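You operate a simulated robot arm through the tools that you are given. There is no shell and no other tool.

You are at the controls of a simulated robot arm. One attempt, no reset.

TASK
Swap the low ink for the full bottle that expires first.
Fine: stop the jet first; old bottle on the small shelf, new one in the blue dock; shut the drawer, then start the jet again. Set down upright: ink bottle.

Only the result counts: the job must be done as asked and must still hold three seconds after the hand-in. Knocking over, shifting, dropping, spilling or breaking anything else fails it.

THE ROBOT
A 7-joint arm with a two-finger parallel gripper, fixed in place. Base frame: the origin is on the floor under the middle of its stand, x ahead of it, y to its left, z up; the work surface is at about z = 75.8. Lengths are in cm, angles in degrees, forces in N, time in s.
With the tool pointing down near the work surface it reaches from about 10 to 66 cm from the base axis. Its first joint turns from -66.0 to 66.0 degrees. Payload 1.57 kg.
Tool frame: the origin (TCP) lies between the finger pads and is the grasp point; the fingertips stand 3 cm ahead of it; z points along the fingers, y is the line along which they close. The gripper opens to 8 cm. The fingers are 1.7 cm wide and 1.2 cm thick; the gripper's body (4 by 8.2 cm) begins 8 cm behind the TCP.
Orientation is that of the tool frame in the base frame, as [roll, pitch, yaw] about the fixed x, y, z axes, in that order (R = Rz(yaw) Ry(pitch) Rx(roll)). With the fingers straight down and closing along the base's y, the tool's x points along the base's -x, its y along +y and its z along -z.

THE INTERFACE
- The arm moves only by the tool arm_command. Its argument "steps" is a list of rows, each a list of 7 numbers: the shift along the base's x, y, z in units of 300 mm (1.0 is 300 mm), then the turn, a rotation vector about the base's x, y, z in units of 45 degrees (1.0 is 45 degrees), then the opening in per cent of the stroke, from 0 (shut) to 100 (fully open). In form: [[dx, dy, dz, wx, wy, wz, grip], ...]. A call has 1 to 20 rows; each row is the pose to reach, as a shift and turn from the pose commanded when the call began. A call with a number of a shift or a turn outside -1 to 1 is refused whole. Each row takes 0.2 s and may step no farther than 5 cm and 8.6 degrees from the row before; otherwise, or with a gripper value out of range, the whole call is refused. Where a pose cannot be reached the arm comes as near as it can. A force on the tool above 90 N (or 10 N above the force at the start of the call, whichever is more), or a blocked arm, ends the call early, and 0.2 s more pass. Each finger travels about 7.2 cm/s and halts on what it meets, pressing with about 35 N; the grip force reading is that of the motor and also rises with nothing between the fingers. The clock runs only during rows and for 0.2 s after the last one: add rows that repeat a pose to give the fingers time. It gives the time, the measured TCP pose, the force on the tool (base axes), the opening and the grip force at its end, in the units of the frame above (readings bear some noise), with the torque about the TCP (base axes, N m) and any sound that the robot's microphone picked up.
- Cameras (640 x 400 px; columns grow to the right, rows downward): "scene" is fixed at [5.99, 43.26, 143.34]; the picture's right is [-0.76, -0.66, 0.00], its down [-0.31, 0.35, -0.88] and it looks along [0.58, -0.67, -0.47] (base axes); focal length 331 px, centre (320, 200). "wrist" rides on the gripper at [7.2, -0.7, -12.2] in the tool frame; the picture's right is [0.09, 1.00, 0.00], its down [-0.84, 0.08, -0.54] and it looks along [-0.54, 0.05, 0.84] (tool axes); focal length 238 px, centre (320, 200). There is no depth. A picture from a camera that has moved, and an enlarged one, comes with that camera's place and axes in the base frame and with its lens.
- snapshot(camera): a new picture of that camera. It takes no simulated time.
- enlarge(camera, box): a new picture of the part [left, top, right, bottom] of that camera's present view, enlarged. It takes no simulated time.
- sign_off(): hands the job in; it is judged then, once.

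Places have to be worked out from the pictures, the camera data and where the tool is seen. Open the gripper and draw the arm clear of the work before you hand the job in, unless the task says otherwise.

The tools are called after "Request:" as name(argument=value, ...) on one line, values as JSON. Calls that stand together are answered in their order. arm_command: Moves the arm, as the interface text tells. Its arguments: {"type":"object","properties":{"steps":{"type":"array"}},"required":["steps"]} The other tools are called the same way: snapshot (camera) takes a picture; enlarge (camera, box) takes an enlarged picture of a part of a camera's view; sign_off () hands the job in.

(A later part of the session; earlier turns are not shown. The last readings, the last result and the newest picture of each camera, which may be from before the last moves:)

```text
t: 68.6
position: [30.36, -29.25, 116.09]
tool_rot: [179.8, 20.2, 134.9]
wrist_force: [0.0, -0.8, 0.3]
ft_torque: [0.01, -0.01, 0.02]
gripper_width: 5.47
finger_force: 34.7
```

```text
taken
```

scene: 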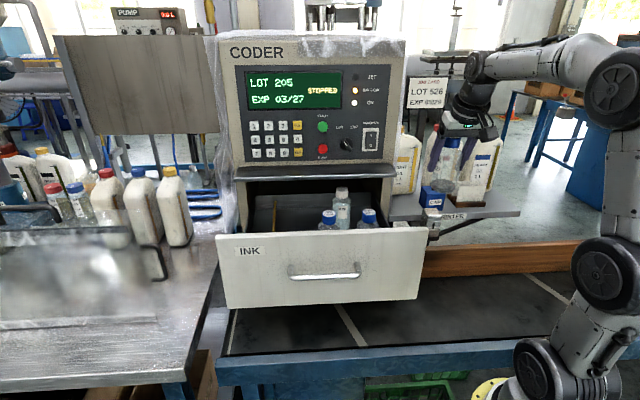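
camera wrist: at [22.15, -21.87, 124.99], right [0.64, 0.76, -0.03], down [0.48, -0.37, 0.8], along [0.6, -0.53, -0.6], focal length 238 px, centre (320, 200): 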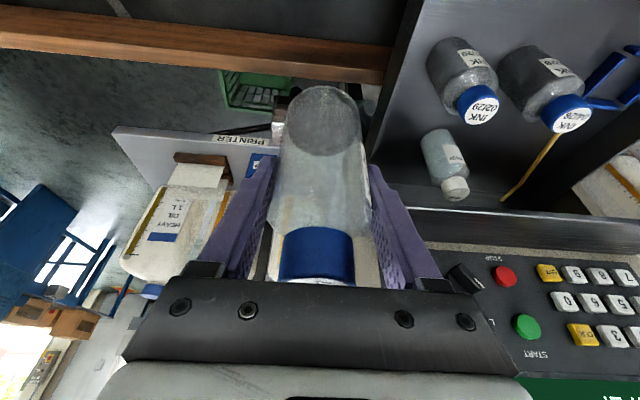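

I enlarge both views around the small shelf to pick and verify the free spot near the coder.

Request:
enlarge(camera="scene", box=[380, 130, 540, 250])

Request:
enlarge(camera="wrist", box=[90, 80, 300, 290])

```text
3.33 times, centred on (460, 190) of scene
camera zoom: at [5.99, 43.25, 143.34], right [-0.76, -0.66, 0.0], down [-0.31, 0.35, -0.88], along [0.58, -0.67, -0.47], focal length 1104 px, centre (-147, 233)
```

zoom: 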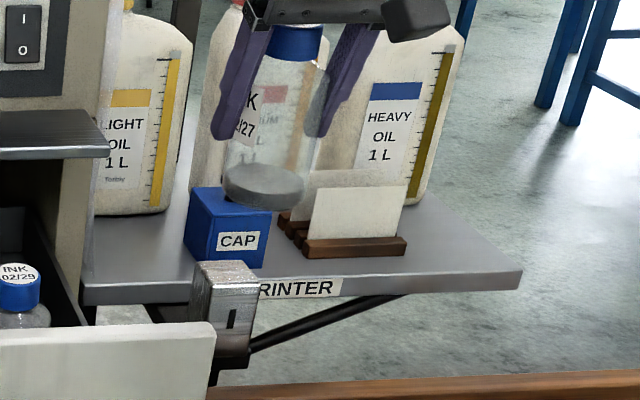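

```text
1.90 times, centred on (195, 185) of wrist
camera zoom: at [22.15, -21.87, 124.99], right [0.64, 0.76, -0.03], down [0.48, -0.37, 0.8], along [0.6, -0.53, -0.6], focal length 454 px, centre (558, 229)
```

zoom: 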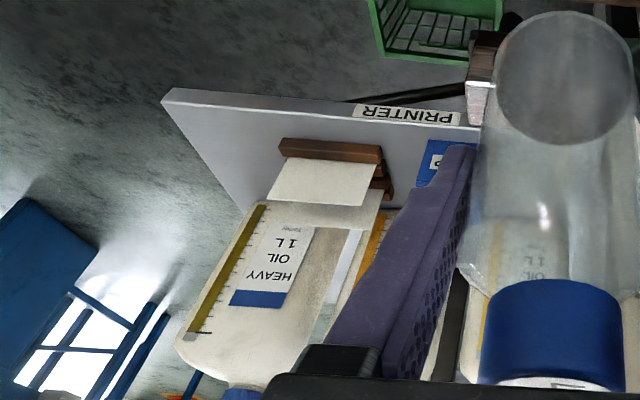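

Shelf top is z≈89.3; the free patch between the coder side (h≈6.5) and the blue CAP (h≈-4.9) has its centre near (47.6, -46.2), 3.5 cm in from the front edge. Bottle base is ~6.9 cm below the TCP. I move forward and lower to about (43, -41.7, 104), staying clear of the drawer's corner.

Request:
arm_command(steps=[[0.04, -0.04, -0.08, 0, 0, 0, 45], [0.09, -0.09, -0.16, 0, 0, 0, 45], [0.15, -0.15, -0.24, 0, 0, 0, 45], [0.21, -0.21, -0.31, 0, 0, 0, 45], [0.27, -0.27, -0.36, 0, 0, 0, 45], [0.34, -0.335, -0.4, 0, 0, 0, 45], [0.42, -0.415, -0.41, 0, 0, 0, 45], [0.42, -0.415, -0.41, 0, 0, 0, 45]])

Request:
snapshot(camera="wrist")

Request:
snapshot(camera="scene")

Request:
enlarge(camera="scene", box=[370, 130, 530, 250])

```text
t: 70.4
position: [43.05, -41.72, 103.83]
tool_rot: [179.9, 20.1, 135.0]
wrist_force: [-1.2, 0.5, -0.9]
ft_torque: [-0.02, -0.02, 0.03]
gripper_width: 5.48
finger_force: 34.7
```

```text
taken
camera wrist: at [34.8, -34.37, 112.75], right [0.64, 0.77, -0.03], down [0.48, -0.37, 0.8], along [0.6, -0.53, -0.6], focal length 238 px, centre (320, 200)
```

wrist: 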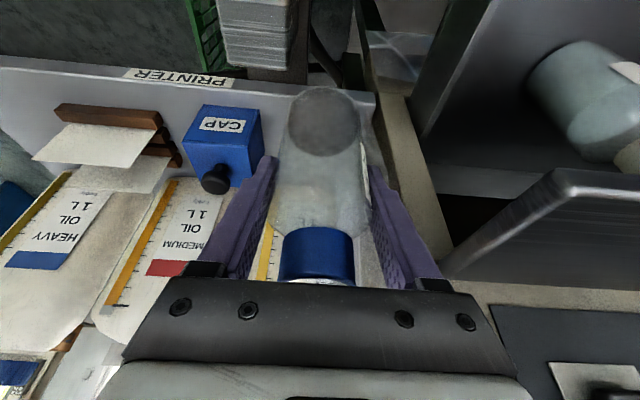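

```text
taken
```

scene: 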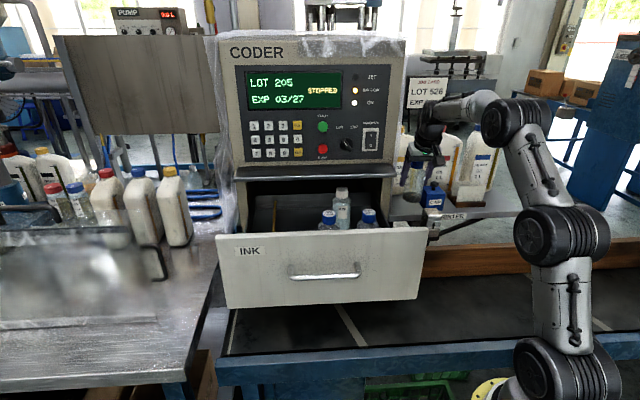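

```text
3.33 times, centred on (450, 190) of scene
camera zoom: at [5.99, 43.25, 143.34], right [-0.76, -0.66, 0.0], down [-0.31, 0.35, -0.88], along [0.58, -0.67, -0.47], focal length 1104 px, centre (-113, 233)
```

zoom: 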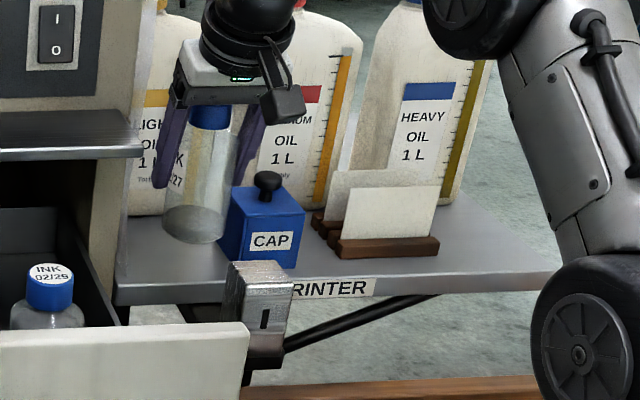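

The bottle is aligned between the coder's side and CAP. I move the last 6.4 cm forward and lower to TCP z≈100 (base ~93).

Request:
arm_command(steps=[[0.04, -0.039, 0, 0, 0, 0, 45], [0.08, -0.079, -0.01, 0, 0, 0, 45], [0.12, -0.119, -0.04, 0, 0, 0, 45], [0.152, -0.149, -0.08, 0, 0, 0, 45], [0.152, -0.149, -0.127, 0, 0, 0, 45], [0.152, -0.149, -0.127, 0, 0, 0, 45]])

Request:
snapshot(camera="wrist")

Request:
enlarge(camera="scene", box=[370, 130, 530, 250])

```text
t: 71.8
position: [47.6, -46.24, 99.82]
tool_rot: [179.9, 20.0, 135.0]
wrist_force: [0.6, -0.3, 0.5]
ft_torque: [0.02, -0.01, -0.02]
gripper_width: 5.47
finger_force: 35.4
```

```text
taken
camera wrist: at [39.31, -38.82, 108.86], right [0.64, 0.77, -0.03], down [0.48, -0.37, 0.8], along [0.6, -0.53, -0.6], focal length 238 px, centre (320, 200)
```

wrist: 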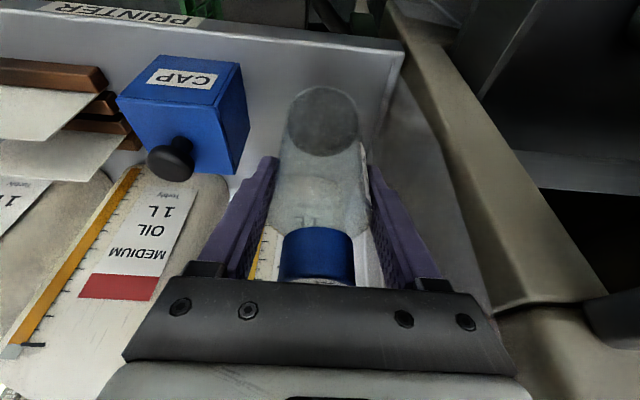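

```text
3.33 times, centred on (450, 190) of scene
camera zoom: at [5.99, 43.25, 143.34], right [-0.76, -0.66, 0.0], down [-0.31, 0.35, -0.88], along [0.58, -0.67, -0.47], focal length 1104 px, centre (-113, 233)
```

zoom: 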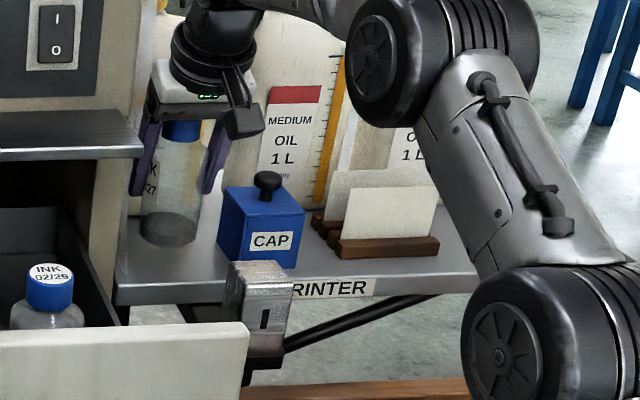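

Well placed over the shelf. I lower 2.6 cm, then go in small increments until contact.

Request:
arm_command(steps=[[0, 0, -0.03, 0, 0, 0, 45], [0, 0, -0.06, 0, 0, 0, 45], [0, 0, -0.087, 0, 0, 0, 45]])

Request:
arm_command(steps=[[0, 0, -0.008, 0, 0, 0, 45], [0, 0, -0.016, 0, 0, 0, 45]])

Request:
enlarge(camera="scene", box=[370, 130, 530, 250])

```text
t: 72.6
position: [47.47, -46.04, 97.3]
tool_rot: [179.8, 20.1, 134.9]
wrist_force: [0.2, -0.1, -0.7]
ft_torque: [-0.04, 0.02, 0.02]
gripper_width: 5.49
finger_force: 35.1
```

```text
t: 73.2
position: [47.55, -46.2, 97.02]
tool_rot: [179.8, 20.3, 135.0]
wrist_force: [-1.2, 2.0, 5.0]
ft_torque: [0.14, 0.22, -0.01]
gripper_width: 5.51
finger_force: 35.2
```

```text
3.33 times, centred on (450, 190) of scene
camera zoom: at [5.98, 43.27, 143.33], right [-0.76, -0.66, 0.0], down [-0.31, 0.35, -0.88], along [0.58, -0.67, -0.47], focal length 1104 px, centre (-113, 233)
```

zoom: 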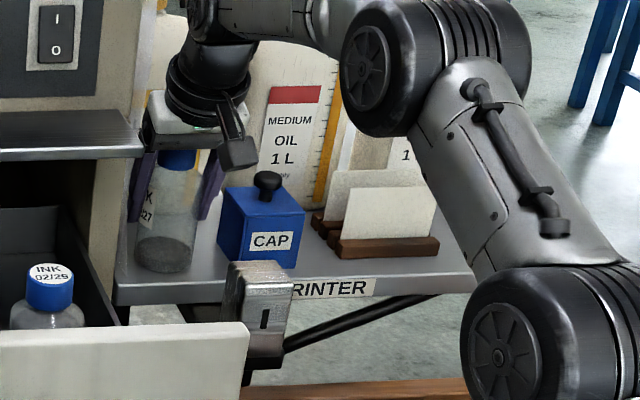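

Contact with the shelf: 5 N upward at z≈97.0, bottle upright on the shelf. I open the fingers gently.

Request:
arm_command(steps=[[0, 0, 0.004, 0, 0, 0, 62], [0, 0, 0.006, 0, 0, 0, 72], [0, 0, 0.008, 0, 0, 0, 82], [0, 0, 0.008, 0, 0, 0, 82]])

Request:
snapshot(camera="wrist")

Request:
enlarge(camera="scene", box=[370, 130, 530, 250])

```text
t: 74.2
position: [47.63, -46.22, 97.02]
tool_rot: [179.9, 20.1, 135.0]
wrist_force: [-0.1, -0.4, -0.3]
ft_torque: [-0.01, -0.05, -0.01]
gripper_width: 6.56
finger_force: 0.0
```

```text
taken
camera wrist: at [39.36, -38.86, 106.05], right [0.64, 0.77, -0.03], down [0.48, -0.37, 0.8], along [0.6, -0.53, -0.6], focal length 238 px, centre (320, 200)
```

wrist: 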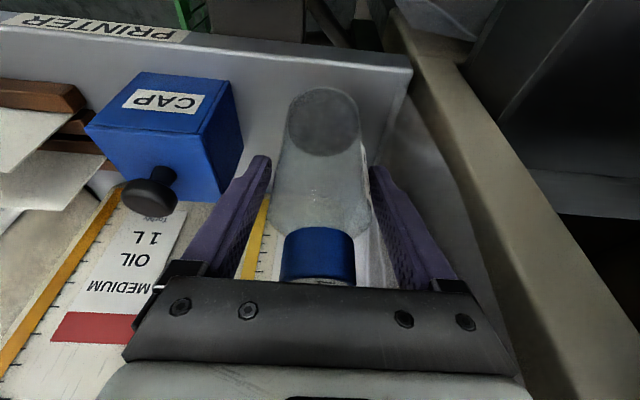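

```text
3.33 times, centred on (450, 190) of scene
camera zoom: at [5.99, 43.26, 143.34], right [-0.76, -0.66, 0.0], down [-0.31, 0.35, -0.88], along [0.58, -0.67, -0.47], focal length 1104 px, centre (-113, 233)
```

zoom: 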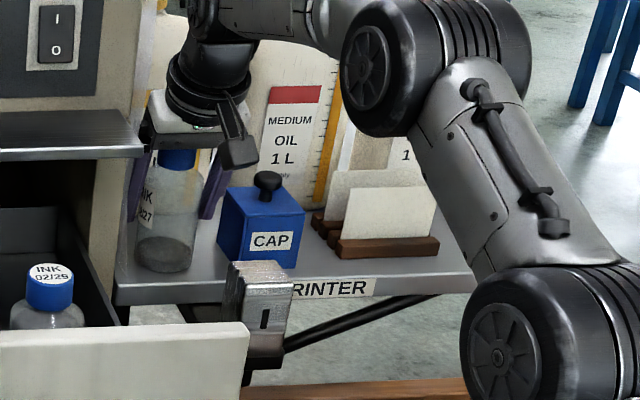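

The bottle stands upright on the shelf, freed. I withdraw along the tool axis (up and slightly back).

Request:
arm_command(steps=[[-0.01, 0.01, 0.04, 0, 0, 0, 82], [-0.025, 0.025, 0.1, 0, 0, 0, 82], [-0.045, 0.045, 0.18, 0, 0, 0, 82], [-0.065, 0.065, 0.25, 0, 0, 0, 82], [-0.08, 0.08, 0.313, 0, 0, 0, 82], [-0.08, 0.08, 0.313, 0, 0, 0, 82]])

Request:
snapshot(camera="wrist")

Request:
snapshot(camera="scene")

```text
t: 75.6
position: [45.19, -43.83, 106.44]
tool_rot: [179.9, 20.1, 135.0]
wrist_force: [-0.7, -0.1, 0.2]
ft_torque: [0.02, 0.01, 0.01]
gripper_width: 6.56
finger_force: 0.1
```

```text
taken
camera wrist: at [37.0, -36.48, 115.45], right [0.64, 0.77, -0.03], down [0.48, -0.37, 0.8], along [0.6, -0.53, -0.6], focal length 238 px, centre (320, 200)
```

wrist: 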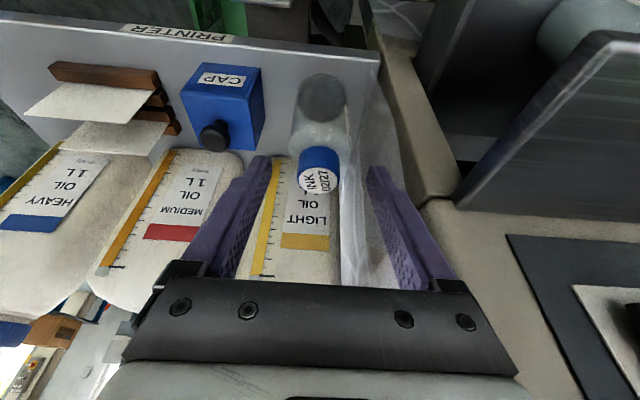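

```text
taken
```

scene: 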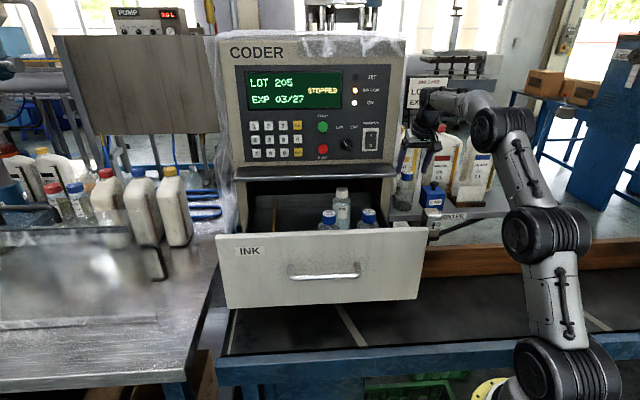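

The old bottle stands safely on the small shelf. I retrace the path back right of the drawer at z≈116.

Request:
arm_command(steps=[[-0.06, 0.06, 0.08, 0, 0, 0, 82], [-0.13, 0.13, 0.15, 0, 0, 0, 82], [-0.21, 0.21, 0.2, 0, 0, 0, 82], [-0.29, 0.29, 0.25, 0, 0, 0, 82], [-0.37, 0.37, 0.29, 0, 0, 0, 82], [-0.44, 0.435, 0.32, 0, 0, 0, 82], [-0.49, 0.485, 0.32, 0, 0, 0, 82]])

Request:
arm_command(steps=[[0.06, 0.06, 0, 0, 0, 0.15, 82], [0.12, 0.12, 0, 0, 0, 0.3, 82], [0.18, 0.18, 0, 0, 0, 0.45, 82], [0.24, 0.24, 0, 0, 0, 0.6, 82], [0.3, 0.3, 0, 0, 0, 0.8, 82], [0.36, 0.36, 0, 0, 0, 1.0, 82], [0.4, 0.4, 0, 0, 0, 1.0, 82]])

Request:
arm_command(steps=[[0.06, 0.06, 0, 0, 0, 0.15, 82], [0.12, 0.12, -0.01, 0, 0, 0.3, 82], [0.18, 0.18, -0.03, 0, 0, 0.444, 82], [0.24, 0.22, -0.04, 0, 0, 0.444, 82], [0.28, 0.24, -0.05, 0, 0, 0.444, 82], [0.28, 0.24, -0.05, 0, 0, 0.444, 82]])

Request:
snapshot(camera="wrist")

Request:
snapshot(camera="scene")

```text
t: 77.2
position: [30.45, -29.3, 116.1]
tool_rot: [179.9, 20.1, 135.0]
wrist_force: [-0.4, -0.3, 0.0]
ft_torque: [-0.01, 0.0, 0.02]
gripper_width: 6.56
finger_force: 0.0
```

```text
refused: row 5 steps farther than a row can; nothing moved
```

```text
t: 78.6
position: [38.94, -22.01, 114.53]
tool_rot: [179.9, 20.3, 155.0]
wrist_force: [0.6, 0.2, 0.5]
ft_torque: [-0.02, -0.02, 0.0]
gripper_width: 6.57
finger_force: 0.1
```

```text
taken
camera wrist: at [28.69, -17.97, 123.47], right [0.34, 0.94, -0.03], down [0.57, -0.18, 0.8], along [0.74, -0.29, -0.6], focal length 238 px, centre (320, 200)
```

wrist: 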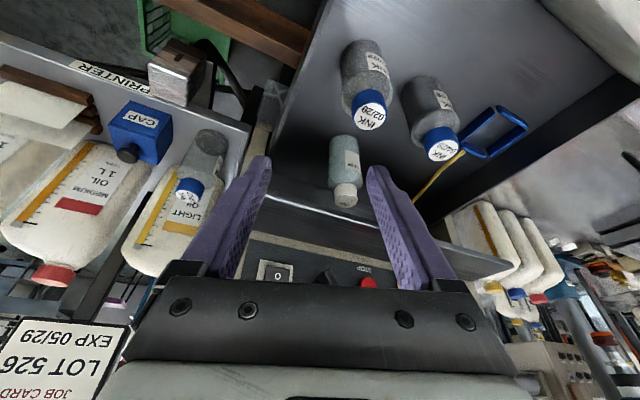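

```text
taken
```

scene: 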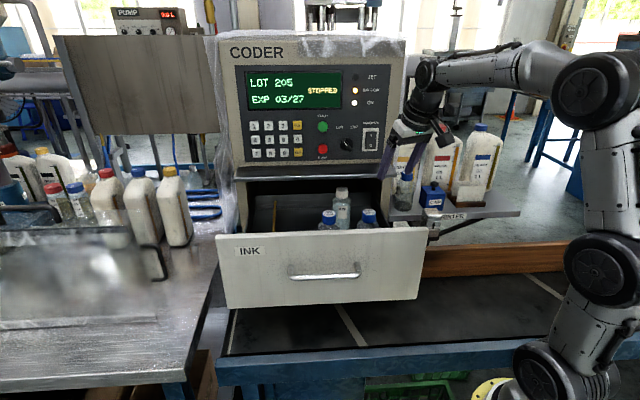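

One call was refused (turn step too big) but the next ran safely; I'm at (38.9, -22, 114.5), yaw 155°. The empty dock is visible; I enlarge it for measurement.

Request:
enlarge(camera="wrist", box=[390, 80, 550, 200])

```text
3.33 times, centred on (470, 140) of wrist
camera zoom: at [28.69, -17.97, 123.47], right [0.34, 0.94, -0.03], down [0.57, -0.18, 0.8], along [0.74, -0.29, -0.6], focal length 794 px, centre (-180, 400)
```

zoom: 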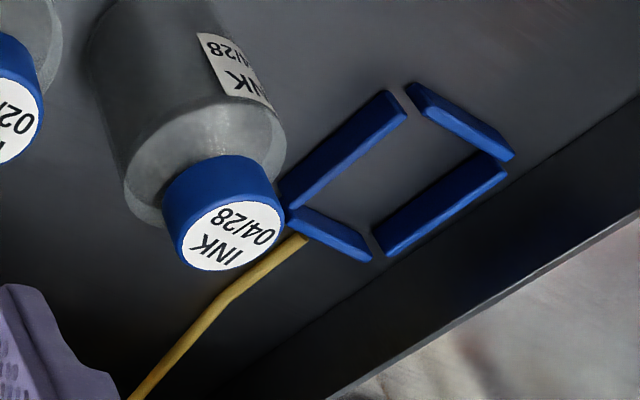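

Now I rotate +45° to yaw 200° while moving back over the drawer to about (52, -8, 114.5).

Request:
arm_command(steps=[[0.06, 0.065, 0, 0, 0, 0.16, 82], [0.13, 0.14, 0, 0, 0, 0.33, 82], [0.2, 0.215, 0, 0, 0, 0.5, 82], [0.27, 0.29, 0, 0, 0, 0.66, 82], [0.34, 0.365, 0, 0, 0, 0.83, 82], [0.4, 0.43, 0, 0, 0, 1.0, 82], [0.433, 0.467, 0, 0, 0, 1.0, 82], [0.433, 0.467, 0, 0, 0, 1.0, 82]])

Request:
snapshot(camera="wrist")

Request:
enlarge(camera="scene", box=[220, 170, 420, 310])

```text
t: 80.4
position: [51.87, -7.94, 114.57]
tool_rot: [179.8, 20.1, -160.0]
wrist_force: [-0.4, -0.7, 0.0]
ft_torque: [-0.01, 0.0, 0.03]
gripper_width: 6.56
finger_force: 0.1
```

```text
taken
camera wrist: at [41.86, -12.3, 123.47], right [-0.42, 0.91, -0.03], down [0.54, 0.28, 0.8], along [0.73, 0.32, -0.6], focal length 238 px, centre (320, 200)
```

wrist: 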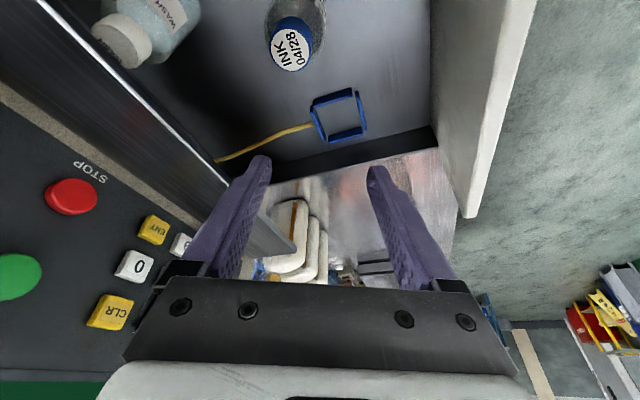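

```text
2.86 times, centred on (320, 240) of scene
camera zoom: at [5.99, 43.26, 143.34], right [-0.76, -0.66, 0.0], down [-0.31, 0.35, -0.88], along [0.58, -0.67, -0.47], focal length 946 px, centre (320, 86)
```

zoom: 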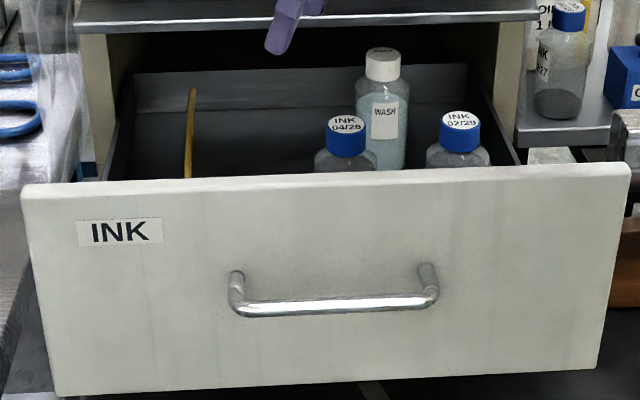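

I enlarge the dock and 04/28 in this wrist view to measure both from one pose.

Request:
enlarge(camera="wrist", box=[250, 0, 390, 160])

```text
2.50 times, centred on (320, 80) of wrist
camera zoom: at [41.86, -12.3, 123.47], right [-0.42, 0.91, -0.03], down [0.54, 0.28, 0.8], along [0.73, 0.32, -0.6], focal length 596 px, centre (320, 500)
```

zoom: 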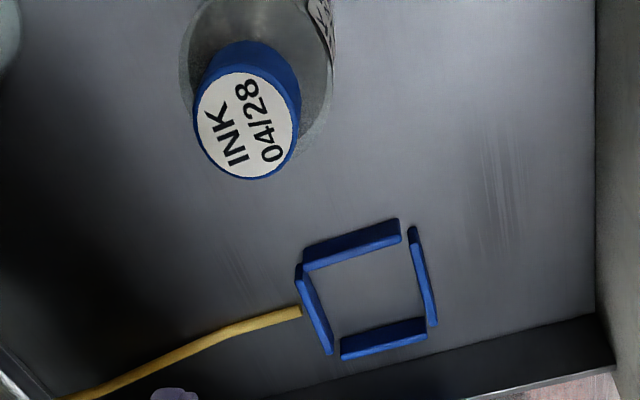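

Dock inner width is about 6.2 cm (bottle 5.5), with its centre near (61.4, -0.85); 04/28 sits at (50.7, -11.65). I move to a hover above 04/28 at z≈107.5, keeping yaw 200° and the 20° tilt.

Request:
arm_command(steps=[[-0.01, -0.04, -0.06, 0, 0, 0, 82], [-0.025, -0.08, -0.13, 0, 0, 0, 82], [-0.039, -0.1237, -0.2, 0, 0, 0, 82], [-0.039, -0.1237, -0.235, 0, 0, 0, 82], [-0.039, -0.1237, -0.235, 0, 0, 0, 82]])

Request:
snapshot(camera="wrist")

Request:
enlarge(camera="scene", box=[220, 150, 440, 300])

```text
t: 81.6
position: [50.77, -11.79, 107.46]
tool_rot: [179.9, 20.2, -160.1]
wrist_force: [-0.3, -0.3, 0.2]
ft_torque: [-0.02, 0.01, 0.0]
gripper_width: 6.55
finger_force: 0.1
```

```text
taken
camera wrist: at [40.69, -16.1, 116.42], right [-0.42, 0.91, -0.03], down [0.54, 0.28, 0.8], along [0.73, 0.32, -0.6], focal length 238 px, centre (320, 200)
```

wrist: 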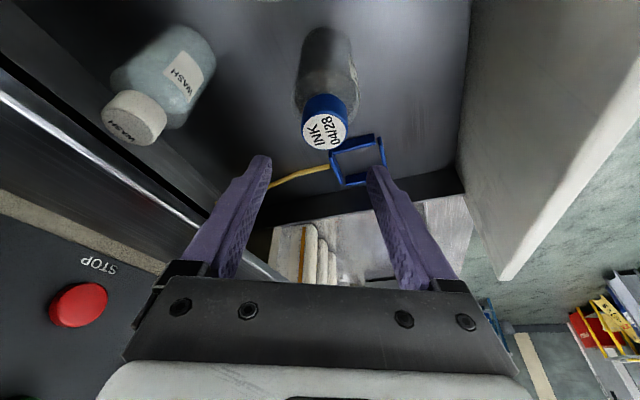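

```text
2.67 times, centred on (330, 225) of scene
camera zoom: at [5.99, 43.25, 143.34], right [-0.76, -0.66, 0.0], down [-0.31, 0.35, -0.88], along [0.58, -0.67, -0.47], focal length 883 px, centre (293, 133)
```

zoom: 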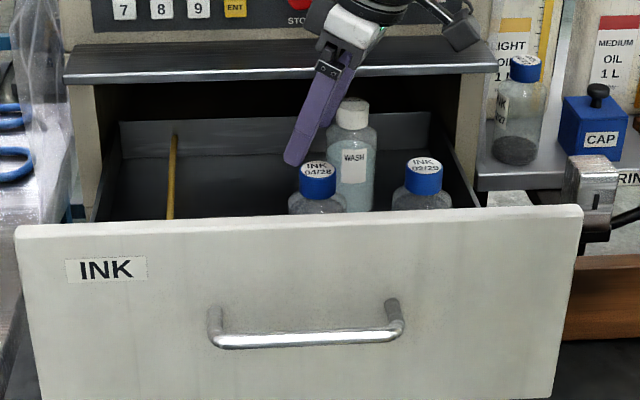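

04/28's cap is centred within 0.2 cm. I nudge to match and descend in two stages.

Request:
arm_command(steps=[[-0.003, 0.004, -0.05, 0, 0, 0, 82], [-0.003, 0.004, -0.1, 0, 0, 0, 82], [-0.003, 0.004, -0.16, 0, 0, 0, 82], [-0.003, 0.004, -0.22, 0, 0, 0, 82], [-0.003, 0.004, -0.245, 0, 0, 0, 82], [-0.003, 0.004, -0.245, 0, 0, 0, 82]])

Request:
snapshot(camera="wrist")

Request:
enlarge(camera="scene", box=[220, 150, 440, 300])

```text
t: 83.0
position: [50.7, -11.72, 100.1]
tool_rot: [179.9, 20.2, -160.1]
wrist_force: [0.8, 0.4, -0.2]
ft_torque: [0.0, 0.05, 0.0]
gripper_width: 6.56
finger_force: 0.0
```

```text
taken
camera wrist: at [40.56, -15.99, 109.1], right [-0.42, 0.91, -0.03], down [0.54, 0.28, 0.8], along [0.73, 0.32, -0.6], focal length 238 px, centre (320, 200)
```

wrist: 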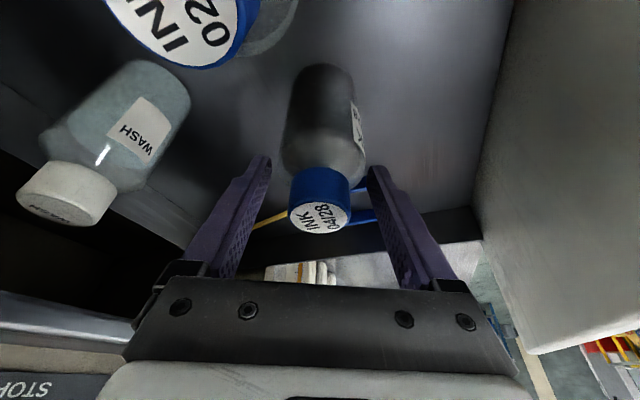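

```text
2.67 times, centred on (330, 225) of scene
camera zoom: at [5.99, 43.26, 143.34], right [-0.76, -0.66, 0.0], down [-0.31, 0.35, -0.88], along [0.58, -0.67, -0.47], focal length 883 px, centre (293, 133)
```

zoom: 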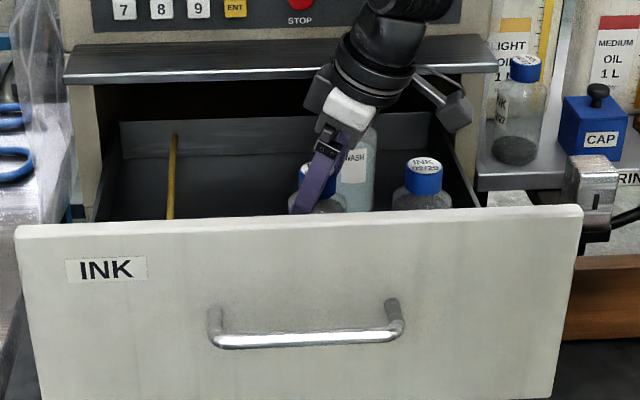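

Clearances look fine (the camera housing stays ~1.5 cm above the 02/29 cap). I go down the last 3.7 cm to grasp height.

Request:
arm_command(steps=[[0, 0, -0.04, 0, 0, 0, 82], [0, 0, -0.075, 0, 0, 0, 82], [0, 0, -0.1, 0, 0, 0, 82], [0, 0, -0.1233, 0, 0, 0, 82], [0, 0, -0.1233, 0, 0, 0, 82]])

Request:
snapshot(camera="wrist")

Request:
enlarge(camera="scene", box=[280, 150, 420, 250])

```text
t: 84.2
position: [50.54, -11.48, 96.39]
tool_rot: [179.9, 20.2, -160.1]
wrist_force: [0.0, 0.2, 0.2]
ft_torque: [-0.04, -0.01, 0.02]
gripper_width: 6.54
finger_force: 0.1
```

```text
taken
camera wrist: at [40.56, -15.89, 105.38], right [-0.42, 0.91, -0.03], down [0.54, 0.28, 0.8], along [0.73, 0.32, -0.6], focal length 238 px, centre (320, 200)
```

wrist: 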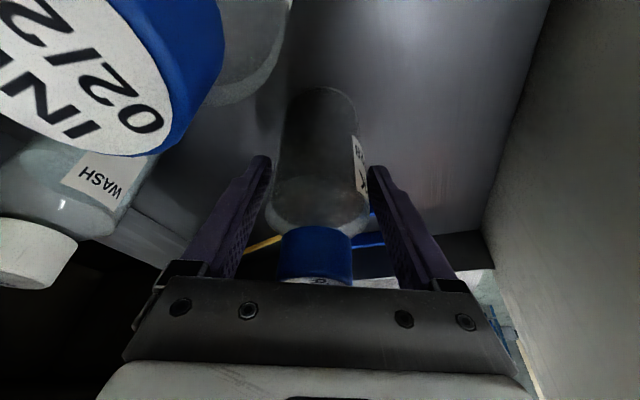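

```text
4.00 times, centred on (350, 200) of scene
camera zoom: at [5.99, 43.26, 143.34], right [-0.76, -0.66, 0.0], down [-0.31, 0.35, -0.88], along [0.58, -0.67, -0.47], focal length 1325 px, centre (200, 200)
```

zoom: 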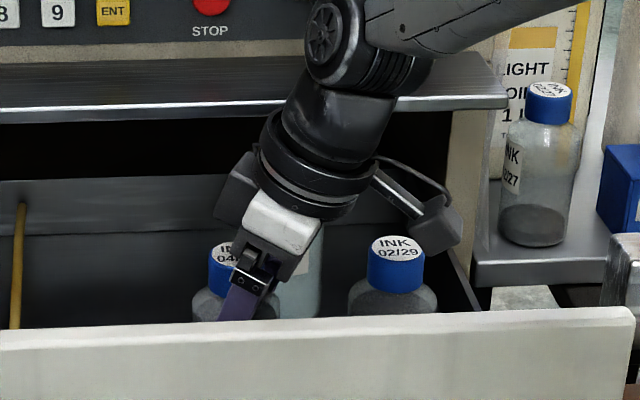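

No contact and the 04/28 body is centred. I close the fingers on it.

Request:
arm_command(steps=[[0, 0, 0, 0, 0, 0, 74], [0, 0, 0, 0, 0, 0, 66], [0, 0, 0, 0, 0, 0, 55], [0, 0, 0, 0, 0, 0, 45], [0, 0, 0, 0, 0, 0, 45]])

Request:
snapshot(camera="wrist")

```text
t: 85.4
position: [50.51, -11.61, 96.35]
tool_rot: [179.9, 20.2, -160.1]
wrist_force: [0.5, -0.8, 0.3]
ft_torque: [0.03, -0.05, 0.01]
gripper_width: 5.48
finger_force: 34.9
```

```text
taken
camera wrist: at [40.56, -15.91, 105.4], right [-0.42, 0.91, -0.03], down [0.54, 0.28, 0.8], along [0.73, 0.32, -0.6], focal length 238 px, centre (320, 200)
```

wrist: 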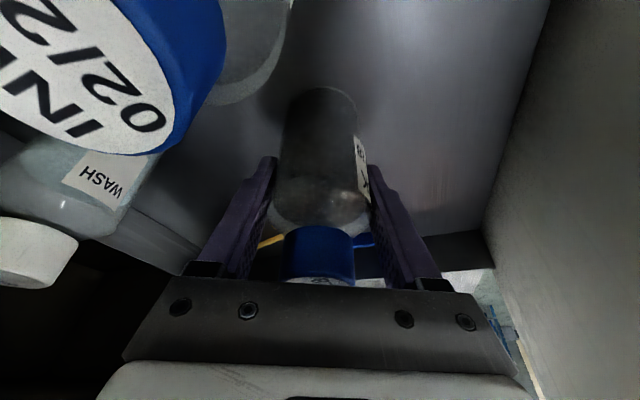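

Gripped (5.5 cm, 35 N). I lift it 6.5 cm and carry it low inside the drawer towards above the dock at about (61.2, -1.0), staying well above the dock walls.

Request:
arm_command(steps=[[0, 0, 0.01, 0, 0, 0, 45], [0, 0, 0.04, 0, 0, 0, 45], [0, 0, 0.09, 0, 0, 0, 45], [0, 0, 0.15, 0, 0, 0, 45], [0, 0, 0.2167, 0, 0, 0, 45], [0, 0, 0.2167, 0, 0, 0, 45]])

Request:
arm_command(steps=[[0.03, 0.03, 0, 0, 0, 0, 45], [0.08, 0.08, 0, 0, 0, 0, 45], [0.13, 0.13, 0, 0, 0, 0, 45], [0.19, 0.19, 0, 0, 0, 0, 45], [0.25, 0.25, 0, 0, 0, 0, 45], [0.31, 0.305, 0, 0, 0, 0, 45], [0.353, 0.349, 0, 0, 0, 0, 45], [0.353, 0.349, 0, 0, 0, 0, 45]])

Request:
snapshot(camera="wrist")

Request:
snapshot(camera="scene")

```text
t: 86.8
position: [50.57, -11.74, 102.96]
tool_rot: [180.0, 20.1, -160.1]
wrist_force: [-0.4, -0.2, -1.7]
ft_torque: [0.0, 0.0, 0.03]
gripper_width: 5.47
finger_force: 35.3
```

```text
t: 88.6
position: [61.24, -1.06, 102.93]
tool_rot: [179.9, 20.2, -160.1]
wrist_force: [-0.2, 0.3, -2.3]
ft_torque: [-0.01, 0.01, 0.01]
gripper_width: 5.47
finger_force: 35.4
```

```text
taken
camera wrist: at [51.16, -5.45, 111.89], right [-0.42, 0.91, -0.03], down [0.54, 0.28, 0.8], along [0.73, 0.32, -0.6], focal length 238 px, centre (320, 200)
```

wrist: 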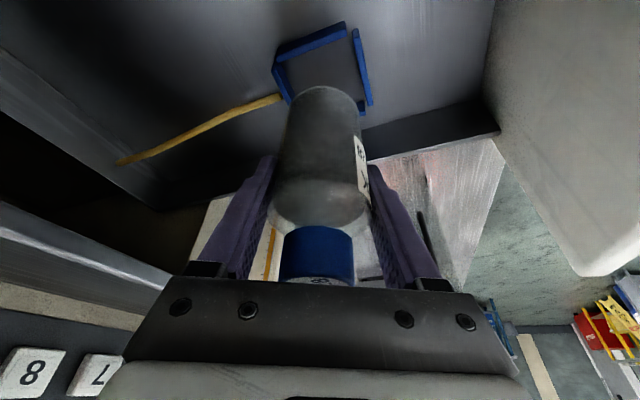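

```text
taken
```

scene: 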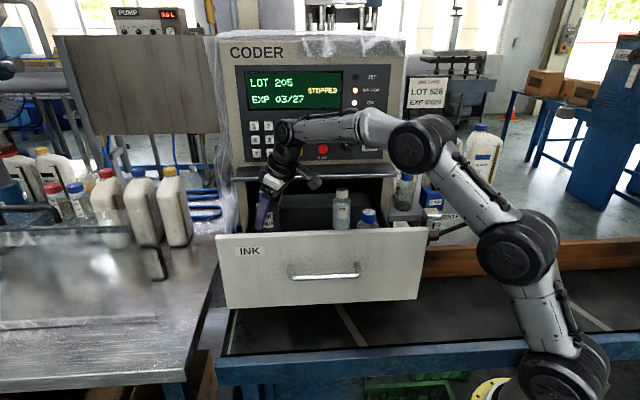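

The bottle is above the dock. I enlarge to measure the dock walls against the bottle's base.

Request:
enlarge(camera="wrist", box=[250, 10, 400, 160])

```text
2.67 times, centred on (325, 85) of wrist
camera zoom: at [51.16, -5.45, 111.89], right [-0.42, 0.91, -0.03], down [0.54, 0.28, 0.8], along [0.73, 0.32, -0.6], focal length 636 px, centre (307, 507)
```

zoom: 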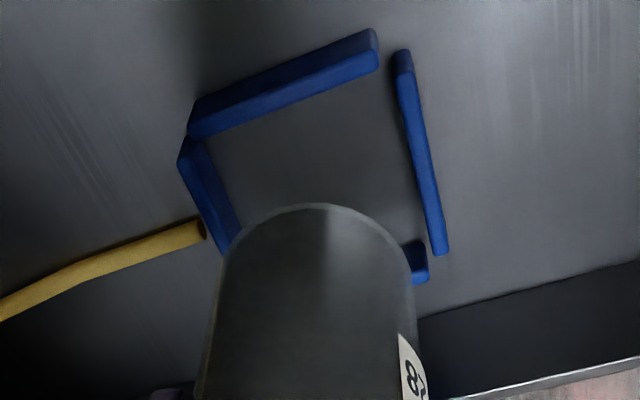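

Dock centre works out to (61.1, -1.1) from three views; the bottle axis is at (61.2, -1.05). I lower to just above the dock walls (TCP z≈98.6) and verify.

Request:
arm_command(steps=[[-0.002, -0.001, -0.04, 0, 0, 0, 45], [-0.002, -0.001, -0.08, 0, 0, 0, 45], [-0.002, -0.001, -0.12, 0, 0, 0, 45], [-0.002, -0.001, -0.143, 0, 0, 0, 45], [-0.002, -0.001, -0.143, 0, 0, 0, 45]])

Request:
enlarge(camera="wrist", box=[230, 10, 410, 190])

Request:
enlarge(camera="scene", box=[220, 150, 360, 250])

```text
t: 89.8
position: [61.17, -1.07, 98.53]
tool_rot: [179.9, 20.2, -160.0]
wrist_force: [-0.7, 1.0, -3.2]
ft_torque: [0.0, 0.01, 0.06]
gripper_width: 5.49
finger_force: 34.7
```

```text
2.22 times, centred on (320, 100) of wrist
camera zoom: at [51.06, -5.43, 107.6], right [-0.42, 0.91, -0.03], down [0.54, 0.28, 0.8], along [0.73, 0.32, -0.6], focal length 530 px, centre (320, 422)
```

zoom: 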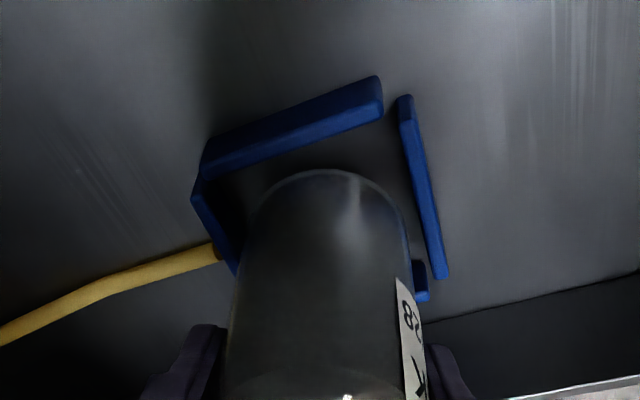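

```text
4.00 times, centred on (290, 200) of scene
camera zoom: at [5.99, 43.26, 143.34], right [-0.76, -0.66, 0.0], down [-0.31, 0.35, -0.88], along [0.58, -0.67, -0.47], focal length 1325 px, centre (440, 200)
```

zoom: 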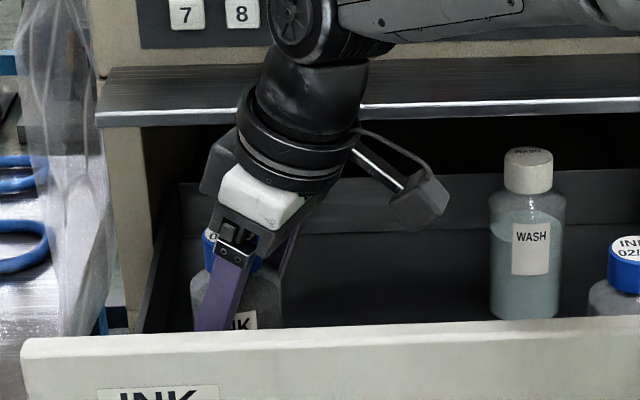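

The base sits evenly between the dock walls (about 0.6–0.8 cm each side). I lower on, then in small increments to contact.

Request:
arm_command(steps=[[0, 0, -0.02, 0, 0, 0, 45], [0, 0, -0.04, 0, 0, 0, 45], [0, 0, -0.053, 0, 0, 0, 45]])

Request:
arm_command(steps=[[0, 0, -0.007, 0, 0, 0, 45], [0, 0, -0.014, 0, 0, 0, 45]])

```text
t: 90.6
position: [61.06, -1.2, 97.03]
tool_rot: [180.0, 20.1, -160.1]
wrist_force: [0.0, 0.5, -2.6]
ft_torque: [0.01, 0.05, 0.04]
gripper_width: 5.47
finger_force: 35.1
```

```text
t: 91.2
position: [61.15, -1.06, 96.68]
tool_rot: [179.9, 20.1, -160.0]
wrist_force: [0.4, 0.1, -2.3]
ft_torque: [-0.01, -0.02, 0.01]
gripper_width: 5.48
finger_force: 35.0
```

No contact yet at z=96.7 (force still just the bottle's weight). I lower a few more millimetres.

Request:
arm_command(steps=[[0, 0, -0.006, 0, 0, 0, 45], [0, 0, -0.01, 0, 0, 0, 45]])

Request:
enlarge(camera="wrist", box=[230, 10, 410, 190])

```text
t: 91.8
position: [61.13, -1.17, 96.39]
tool_rot: [180.0, 20.3, -160.1]
wrist_force: [-0.7, 0.6, 1.1]
ft_torque: [-0.07, 0.07, -0.06]
gripper_width: 5.48
finger_force: 34.4
```

```text
2.22 times, centred on (320, 100) of wrist
camera zoom: at [51.05, -5.47, 105.38], right [-0.42, 0.91, -0.03], down [0.54, 0.28, 0.8], along [0.73, 0.32, -0.6], focal length 530 px, centre (320, 422)
```

zoom: 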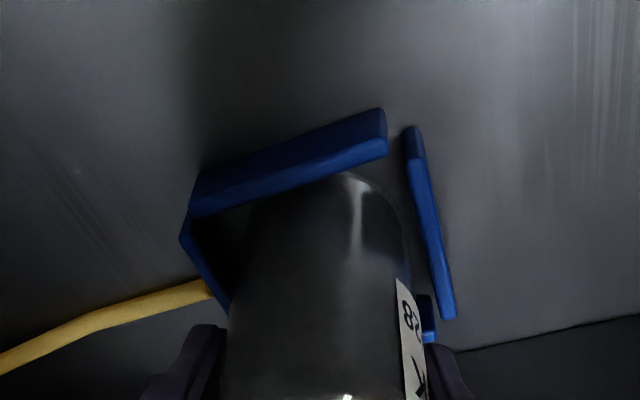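

The bottle touches the dock floor (force jumped to +1.1 N) and sits inside the frame. I lower a hair more and open the fingers gently.

Request:
arm_command(steps=[[0, 0, -0.003, 0, 0, 0, 45], [0, 0, -0.003, 0, 0, 0, 58], [0, 0, -0.002, 0, 0, 0, 68], [0, 0, -0.001, 0, 0, 0, 80], [0, 0, 0, 0, 0, 0, 80]])

Request:
snapshot(camera="wrist")

Request:
enlarge(camera="scene", box=[220, 150, 360, 250])

```text
t: 93.0
position: [61.13, -1.11, 96.28]
tool_rot: [179.9, 20.0, -160.1]
wrist_force: [0.4, 0.7, -0.4]
ft_torque: [0.0, -0.01, 0.0]
gripper_width: 6.4
finger_force: 0.1
```

```text
taken
camera wrist: at [51.07, -5.47, 105.31], right [-0.42, 0.91, -0.03], down [0.54, 0.28, 0.8], along [0.73, 0.32, -0.6], focal length 238 px, centre (320, 200)
```

wrist: 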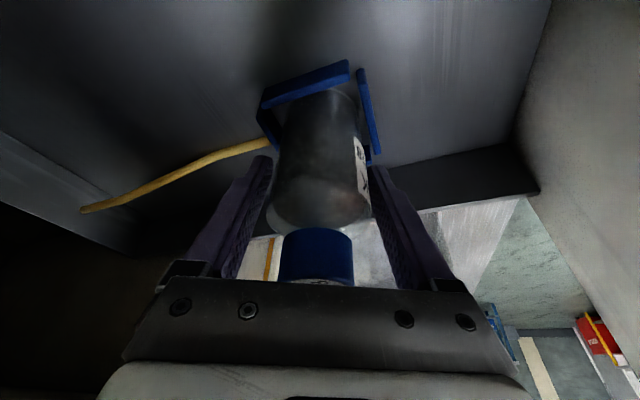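

```text
4.00 times, centred on (290, 200) of scene
camera zoom: at [5.99, 43.26, 143.34], right [-0.76, -0.66, 0.0], down [-0.31, 0.35, -0.88], along [0.58, -0.67, -0.47], focal length 1325 px, centre (440, 200)
```

zoom: 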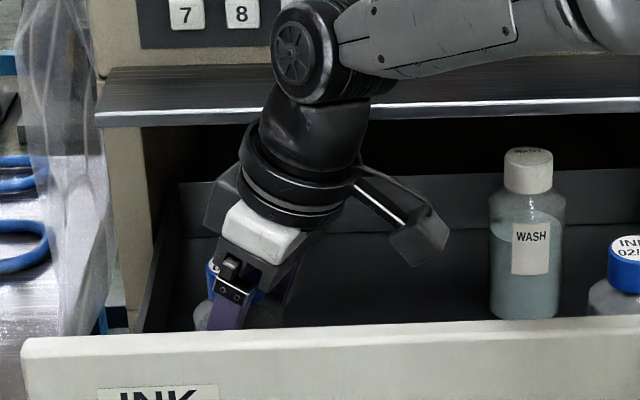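

Bottle released and standing in the dock. I raise vertically to z≈107 and then draw inward.

Request:
arm_command(steps=[[0, 0, 0.04, 0, 0, 0, 80], [0, 0, 0.1, 0, 0, 0, 80], [0, 0, 0.17, 0, 0, 0, 80], [0, 0, 0.25, 0, 0, 0, 80], [0, 0, 0.33, 0, 0, 0, 80], [-0.04, -0.03, 0.4, 0, 0, 0, 80], [-0.12, -0.08, 0.48, 0, 0, 0, 80], [-0.22, -0.15, 0.55, 0, 0, 0, 80], [-0.32, -0.22, 0.6, 0, 0, 0, 80], [-0.32, -0.22, 0.6, 0, 0, 0, 80]])

Request:
snapshot(camera="wrist")

Request:
snapshot(camera="scene")

Request:
enlarge(camera="scene", box=[210, 170, 430, 310])

```text
t: 95.2
position: [51.38, -7.73, 114.21]
tool_rot: [179.9, 20.2, -160.1]
wrist_force: [-1.3, 0.6, 0.1]
ft_torque: [0.02, 0.01, -0.04]
gripper_width: 6.39
finger_force: 0.1
```

```text
taken
camera wrist: at [41.37, -12.05, 123.28], right [-0.42, 0.91, -0.03], down [0.54, 0.28, 0.8], along [0.73, 0.32, -0.6], focal length 238 px, centre (320, 200)
```

wrist: 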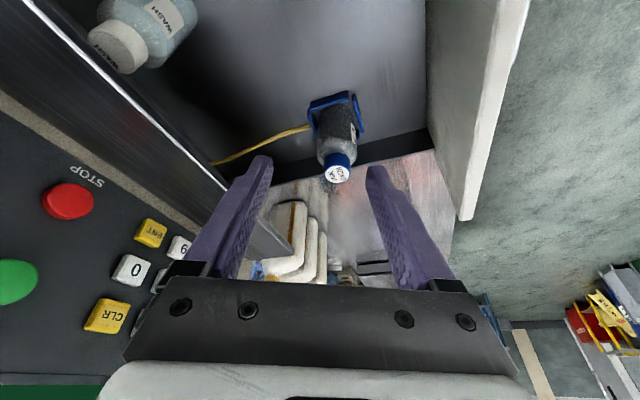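

```text
taken
```

scene: 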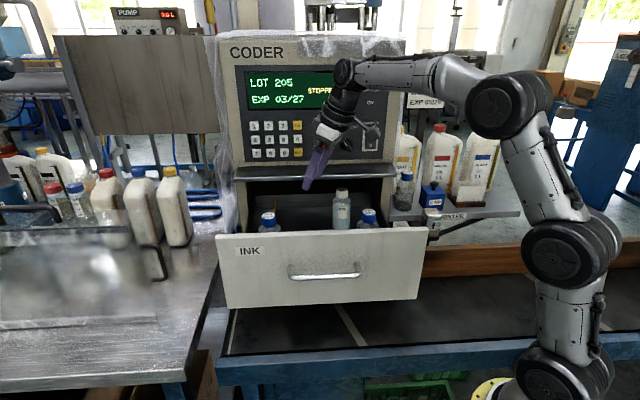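

```text
2.86 times, centred on (320, 240) of scene
camera zoom: at [5.99, 43.25, 143.34], right [-0.76, -0.66, 0.0], down [-0.31, 0.35, -0.88], along [0.58, -0.67, -0.47], focal length 946 px, centre (320, 86)
```

zoom: 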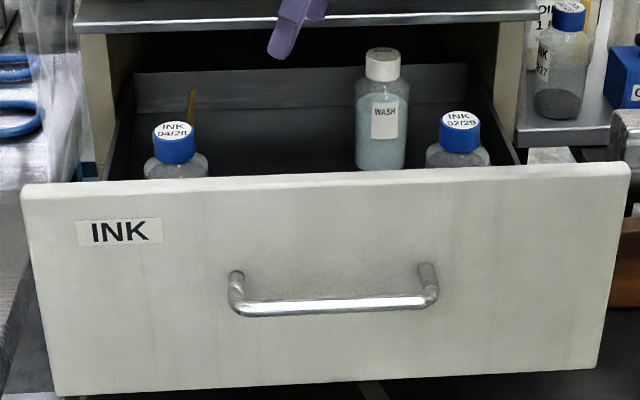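

04/28 now stands upright in the blue dock, 02/27 on the small shelf. Next: shut the drawer using the handle. I first move away over the drawer front, undo the tilt and yaw to 225°.

Request:
arm_command(steps=[[-0.05, 0.04, 0.05, -0.05, 0.139, 0, 60], [-0.12, 0.1, 0.1, -0.1, 0.278, 0, 60], [-0.2, 0.17, 0.15, -0.152, 0.4177, 0, 60], [-0.28, 0.25, 0.18, -0.152, 0.4177, 0, 60], [-0.36, 0.33, 0.2, -0.152, 0.4177, 0, 60], [-0.43, 0.4, 0.2, -0.152, 0.4177, 0, 60], [-0.5, 0.47, 0.2, -0.152, 0.4177, 0, 60], [-0.58, 0.54, 0.2, -0.152, 0.4177, 0, 60], [-0.58, 0.54, 0.2, -0.152, 0.4177, 0, 60]])

Request:
arm_command(steps=[[0, 0, 0, 0, 0, 0.14, 60], [0, 0, 0, 0, 0, 0.28, 60], [0, 0, 0, 0, 0, 0.42, 60], [0, 0, 0, 0, 0, 0.556, 60], [0, 0, 0, 0, 0, 0.556, 60]])

```text
t: 97.2
position: [34.11, 8.41, 120.3]
tool_rot: [179.9, 0.1, -160.1]
wrist_force: [-1.0, 0.2, -0.4]
ft_torque: [0.02, 0.0, -0.01]
gripper_width: 4.79
finger_force: 0.1
```

```text
t: 98.4
position: [34.06, 8.4, 120.21]
tool_rot: [179.8, 0.1, -135.0]
wrist_force: [-0.2, -0.2, -0.6]
ft_torque: [0.01, 0.0, 0.01]
gripper_width: 4.81
finger_force: 0.1
```

Tool is straight down at yaw 225°. Now I pitch up to level in two calls, backing away slightly in front of the drawer.

Request:
arm_command(steps=[[-0.015, 0.01, 0, -0.118, -0.118, 0, 60], [-0.03, 0.02, 0, -0.236, -0.236, 0, 60], [-0.045, 0.035, 0, -0.354, -0.354, 0, 60], [-0.06, 0.05, 0, -0.471, -0.471, 0, 60], [-0.075, 0.06, 0, -0.589, -0.589, 0, 60], [-0.09, 0.07, 0, -0.707, -0.707, 0, 60], [-0.105, 0.08, 0, -0.825, -0.825, 0, 60], [-0.12, 0.09, 0, -0.943, -0.943, 0, 60], [-0.12, 0.09, 0, -0.943, -0.943, 0, 60]])

Request:
arm_command(steps=[[0, 0, 0, -0.118, -0.118, 0, 60], [0, 0, 0, -0.236, -0.236, 0, 60], [0, 0, 0, -0.354, -0.354, 0, 60], [0, 0, 0, -0.471, -0.471, 0, 62], [0, 0, 0, -0.471, -0.471, 0, 62]])

Request:
snapshot(camera="scene")

```text
t: 100.4
position: [30.56, 11.18, 120.33]
tool_rot: [-120.0, 0.0, -135.0]
wrist_force: [-0.5, -0.2, 0.6]
ft_torque: [0.02, -0.01, 0.01]
gripper_width: 4.8
finger_force: 0.0
```

```text
t: 101.6
position: [30.58, 11.23, 120.27]
tool_rot: [-89.9, 0.1, -134.8]
wrist_force: [0.3, 0.9, 0.0]
ft_torque: [0.01, 0.01, 0.01]
gripper_width: 4.97
finger_force: 0.1
```

```text
taken
```

scene: 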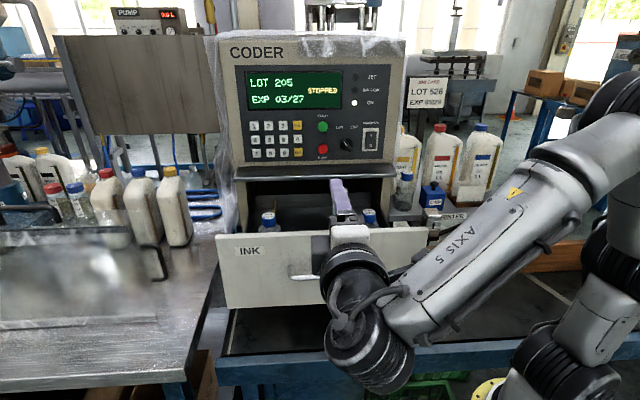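

Level again; the INK LOW lamp is out too. I lower in front of the handle to z≈98.6.

Request:
arm_command(steps=[[0.0, 0.0, -0.1, 0, 0, 0, 62], [0.0, 0.0, -0.22, 0, 0, 0, 62], [0.01, -0.01, -0.34, 0, 0, 0, 65], [0.015, -0.02, -0.46, 0, 0, 0, 70], [0.017, -0.027, -0.58, 0, 0, 0, 75], [0.017, -0.027, -0.68, 0, 0, 0, 75], [0.017, -0.027, -0.722, 0, 0, 0, 75], [0.017, -0.027, -0.722, 0, 0, 0, 75]])

Request:
snapshot(camera="wrist")

Request:
enlarge(camera="scene", box=[210, 170, 450, 330])

```text
t: 103.4
position: [31.1, 10.32, 98.69]
tool_rot: [-90.1, 0.0, -134.9]
wrist_force: [-0.6, -0.5, 0.0]
ft_torque: [-0.01, 0.05, 0.02]
gripper_width: 5.99
finger_force: 0.0
```

```text
taken
camera wrist: at [17.35, 13.87, 99.33], right [-0.07, -0.06, -1.0], down [0.21, 0.98, -0.08], along [0.98, -0.21, -0.05], focal length 238 px, centre (320, 200)
```

wrist: 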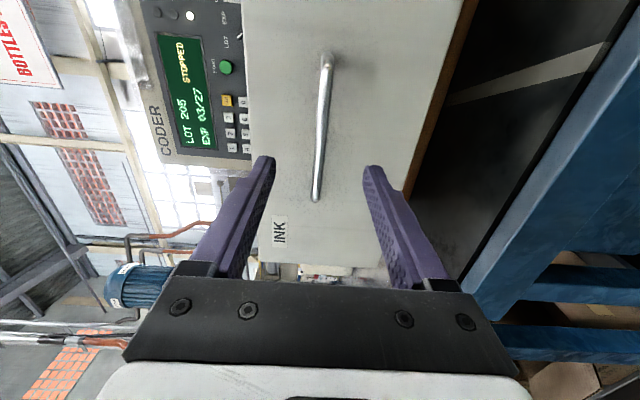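

```text
2.50 times, centred on (330, 250) of scene
camera zoom: at [5.99, 43.26, 143.34], right [-0.76, -0.66, 0.0], down [-0.31, 0.35, -0.88], along [0.58, -0.67, -0.47], focal length 828 px, centre (295, 75)
```

zoom: 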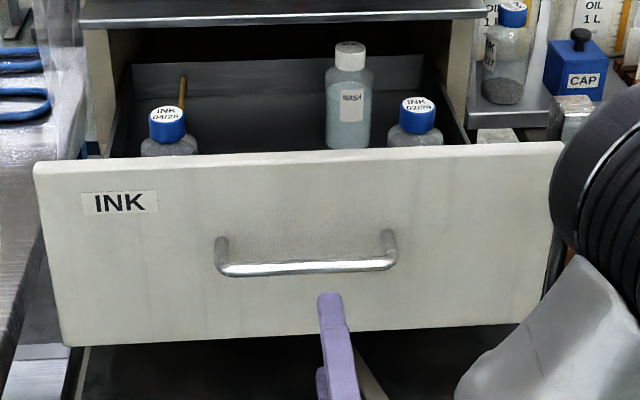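

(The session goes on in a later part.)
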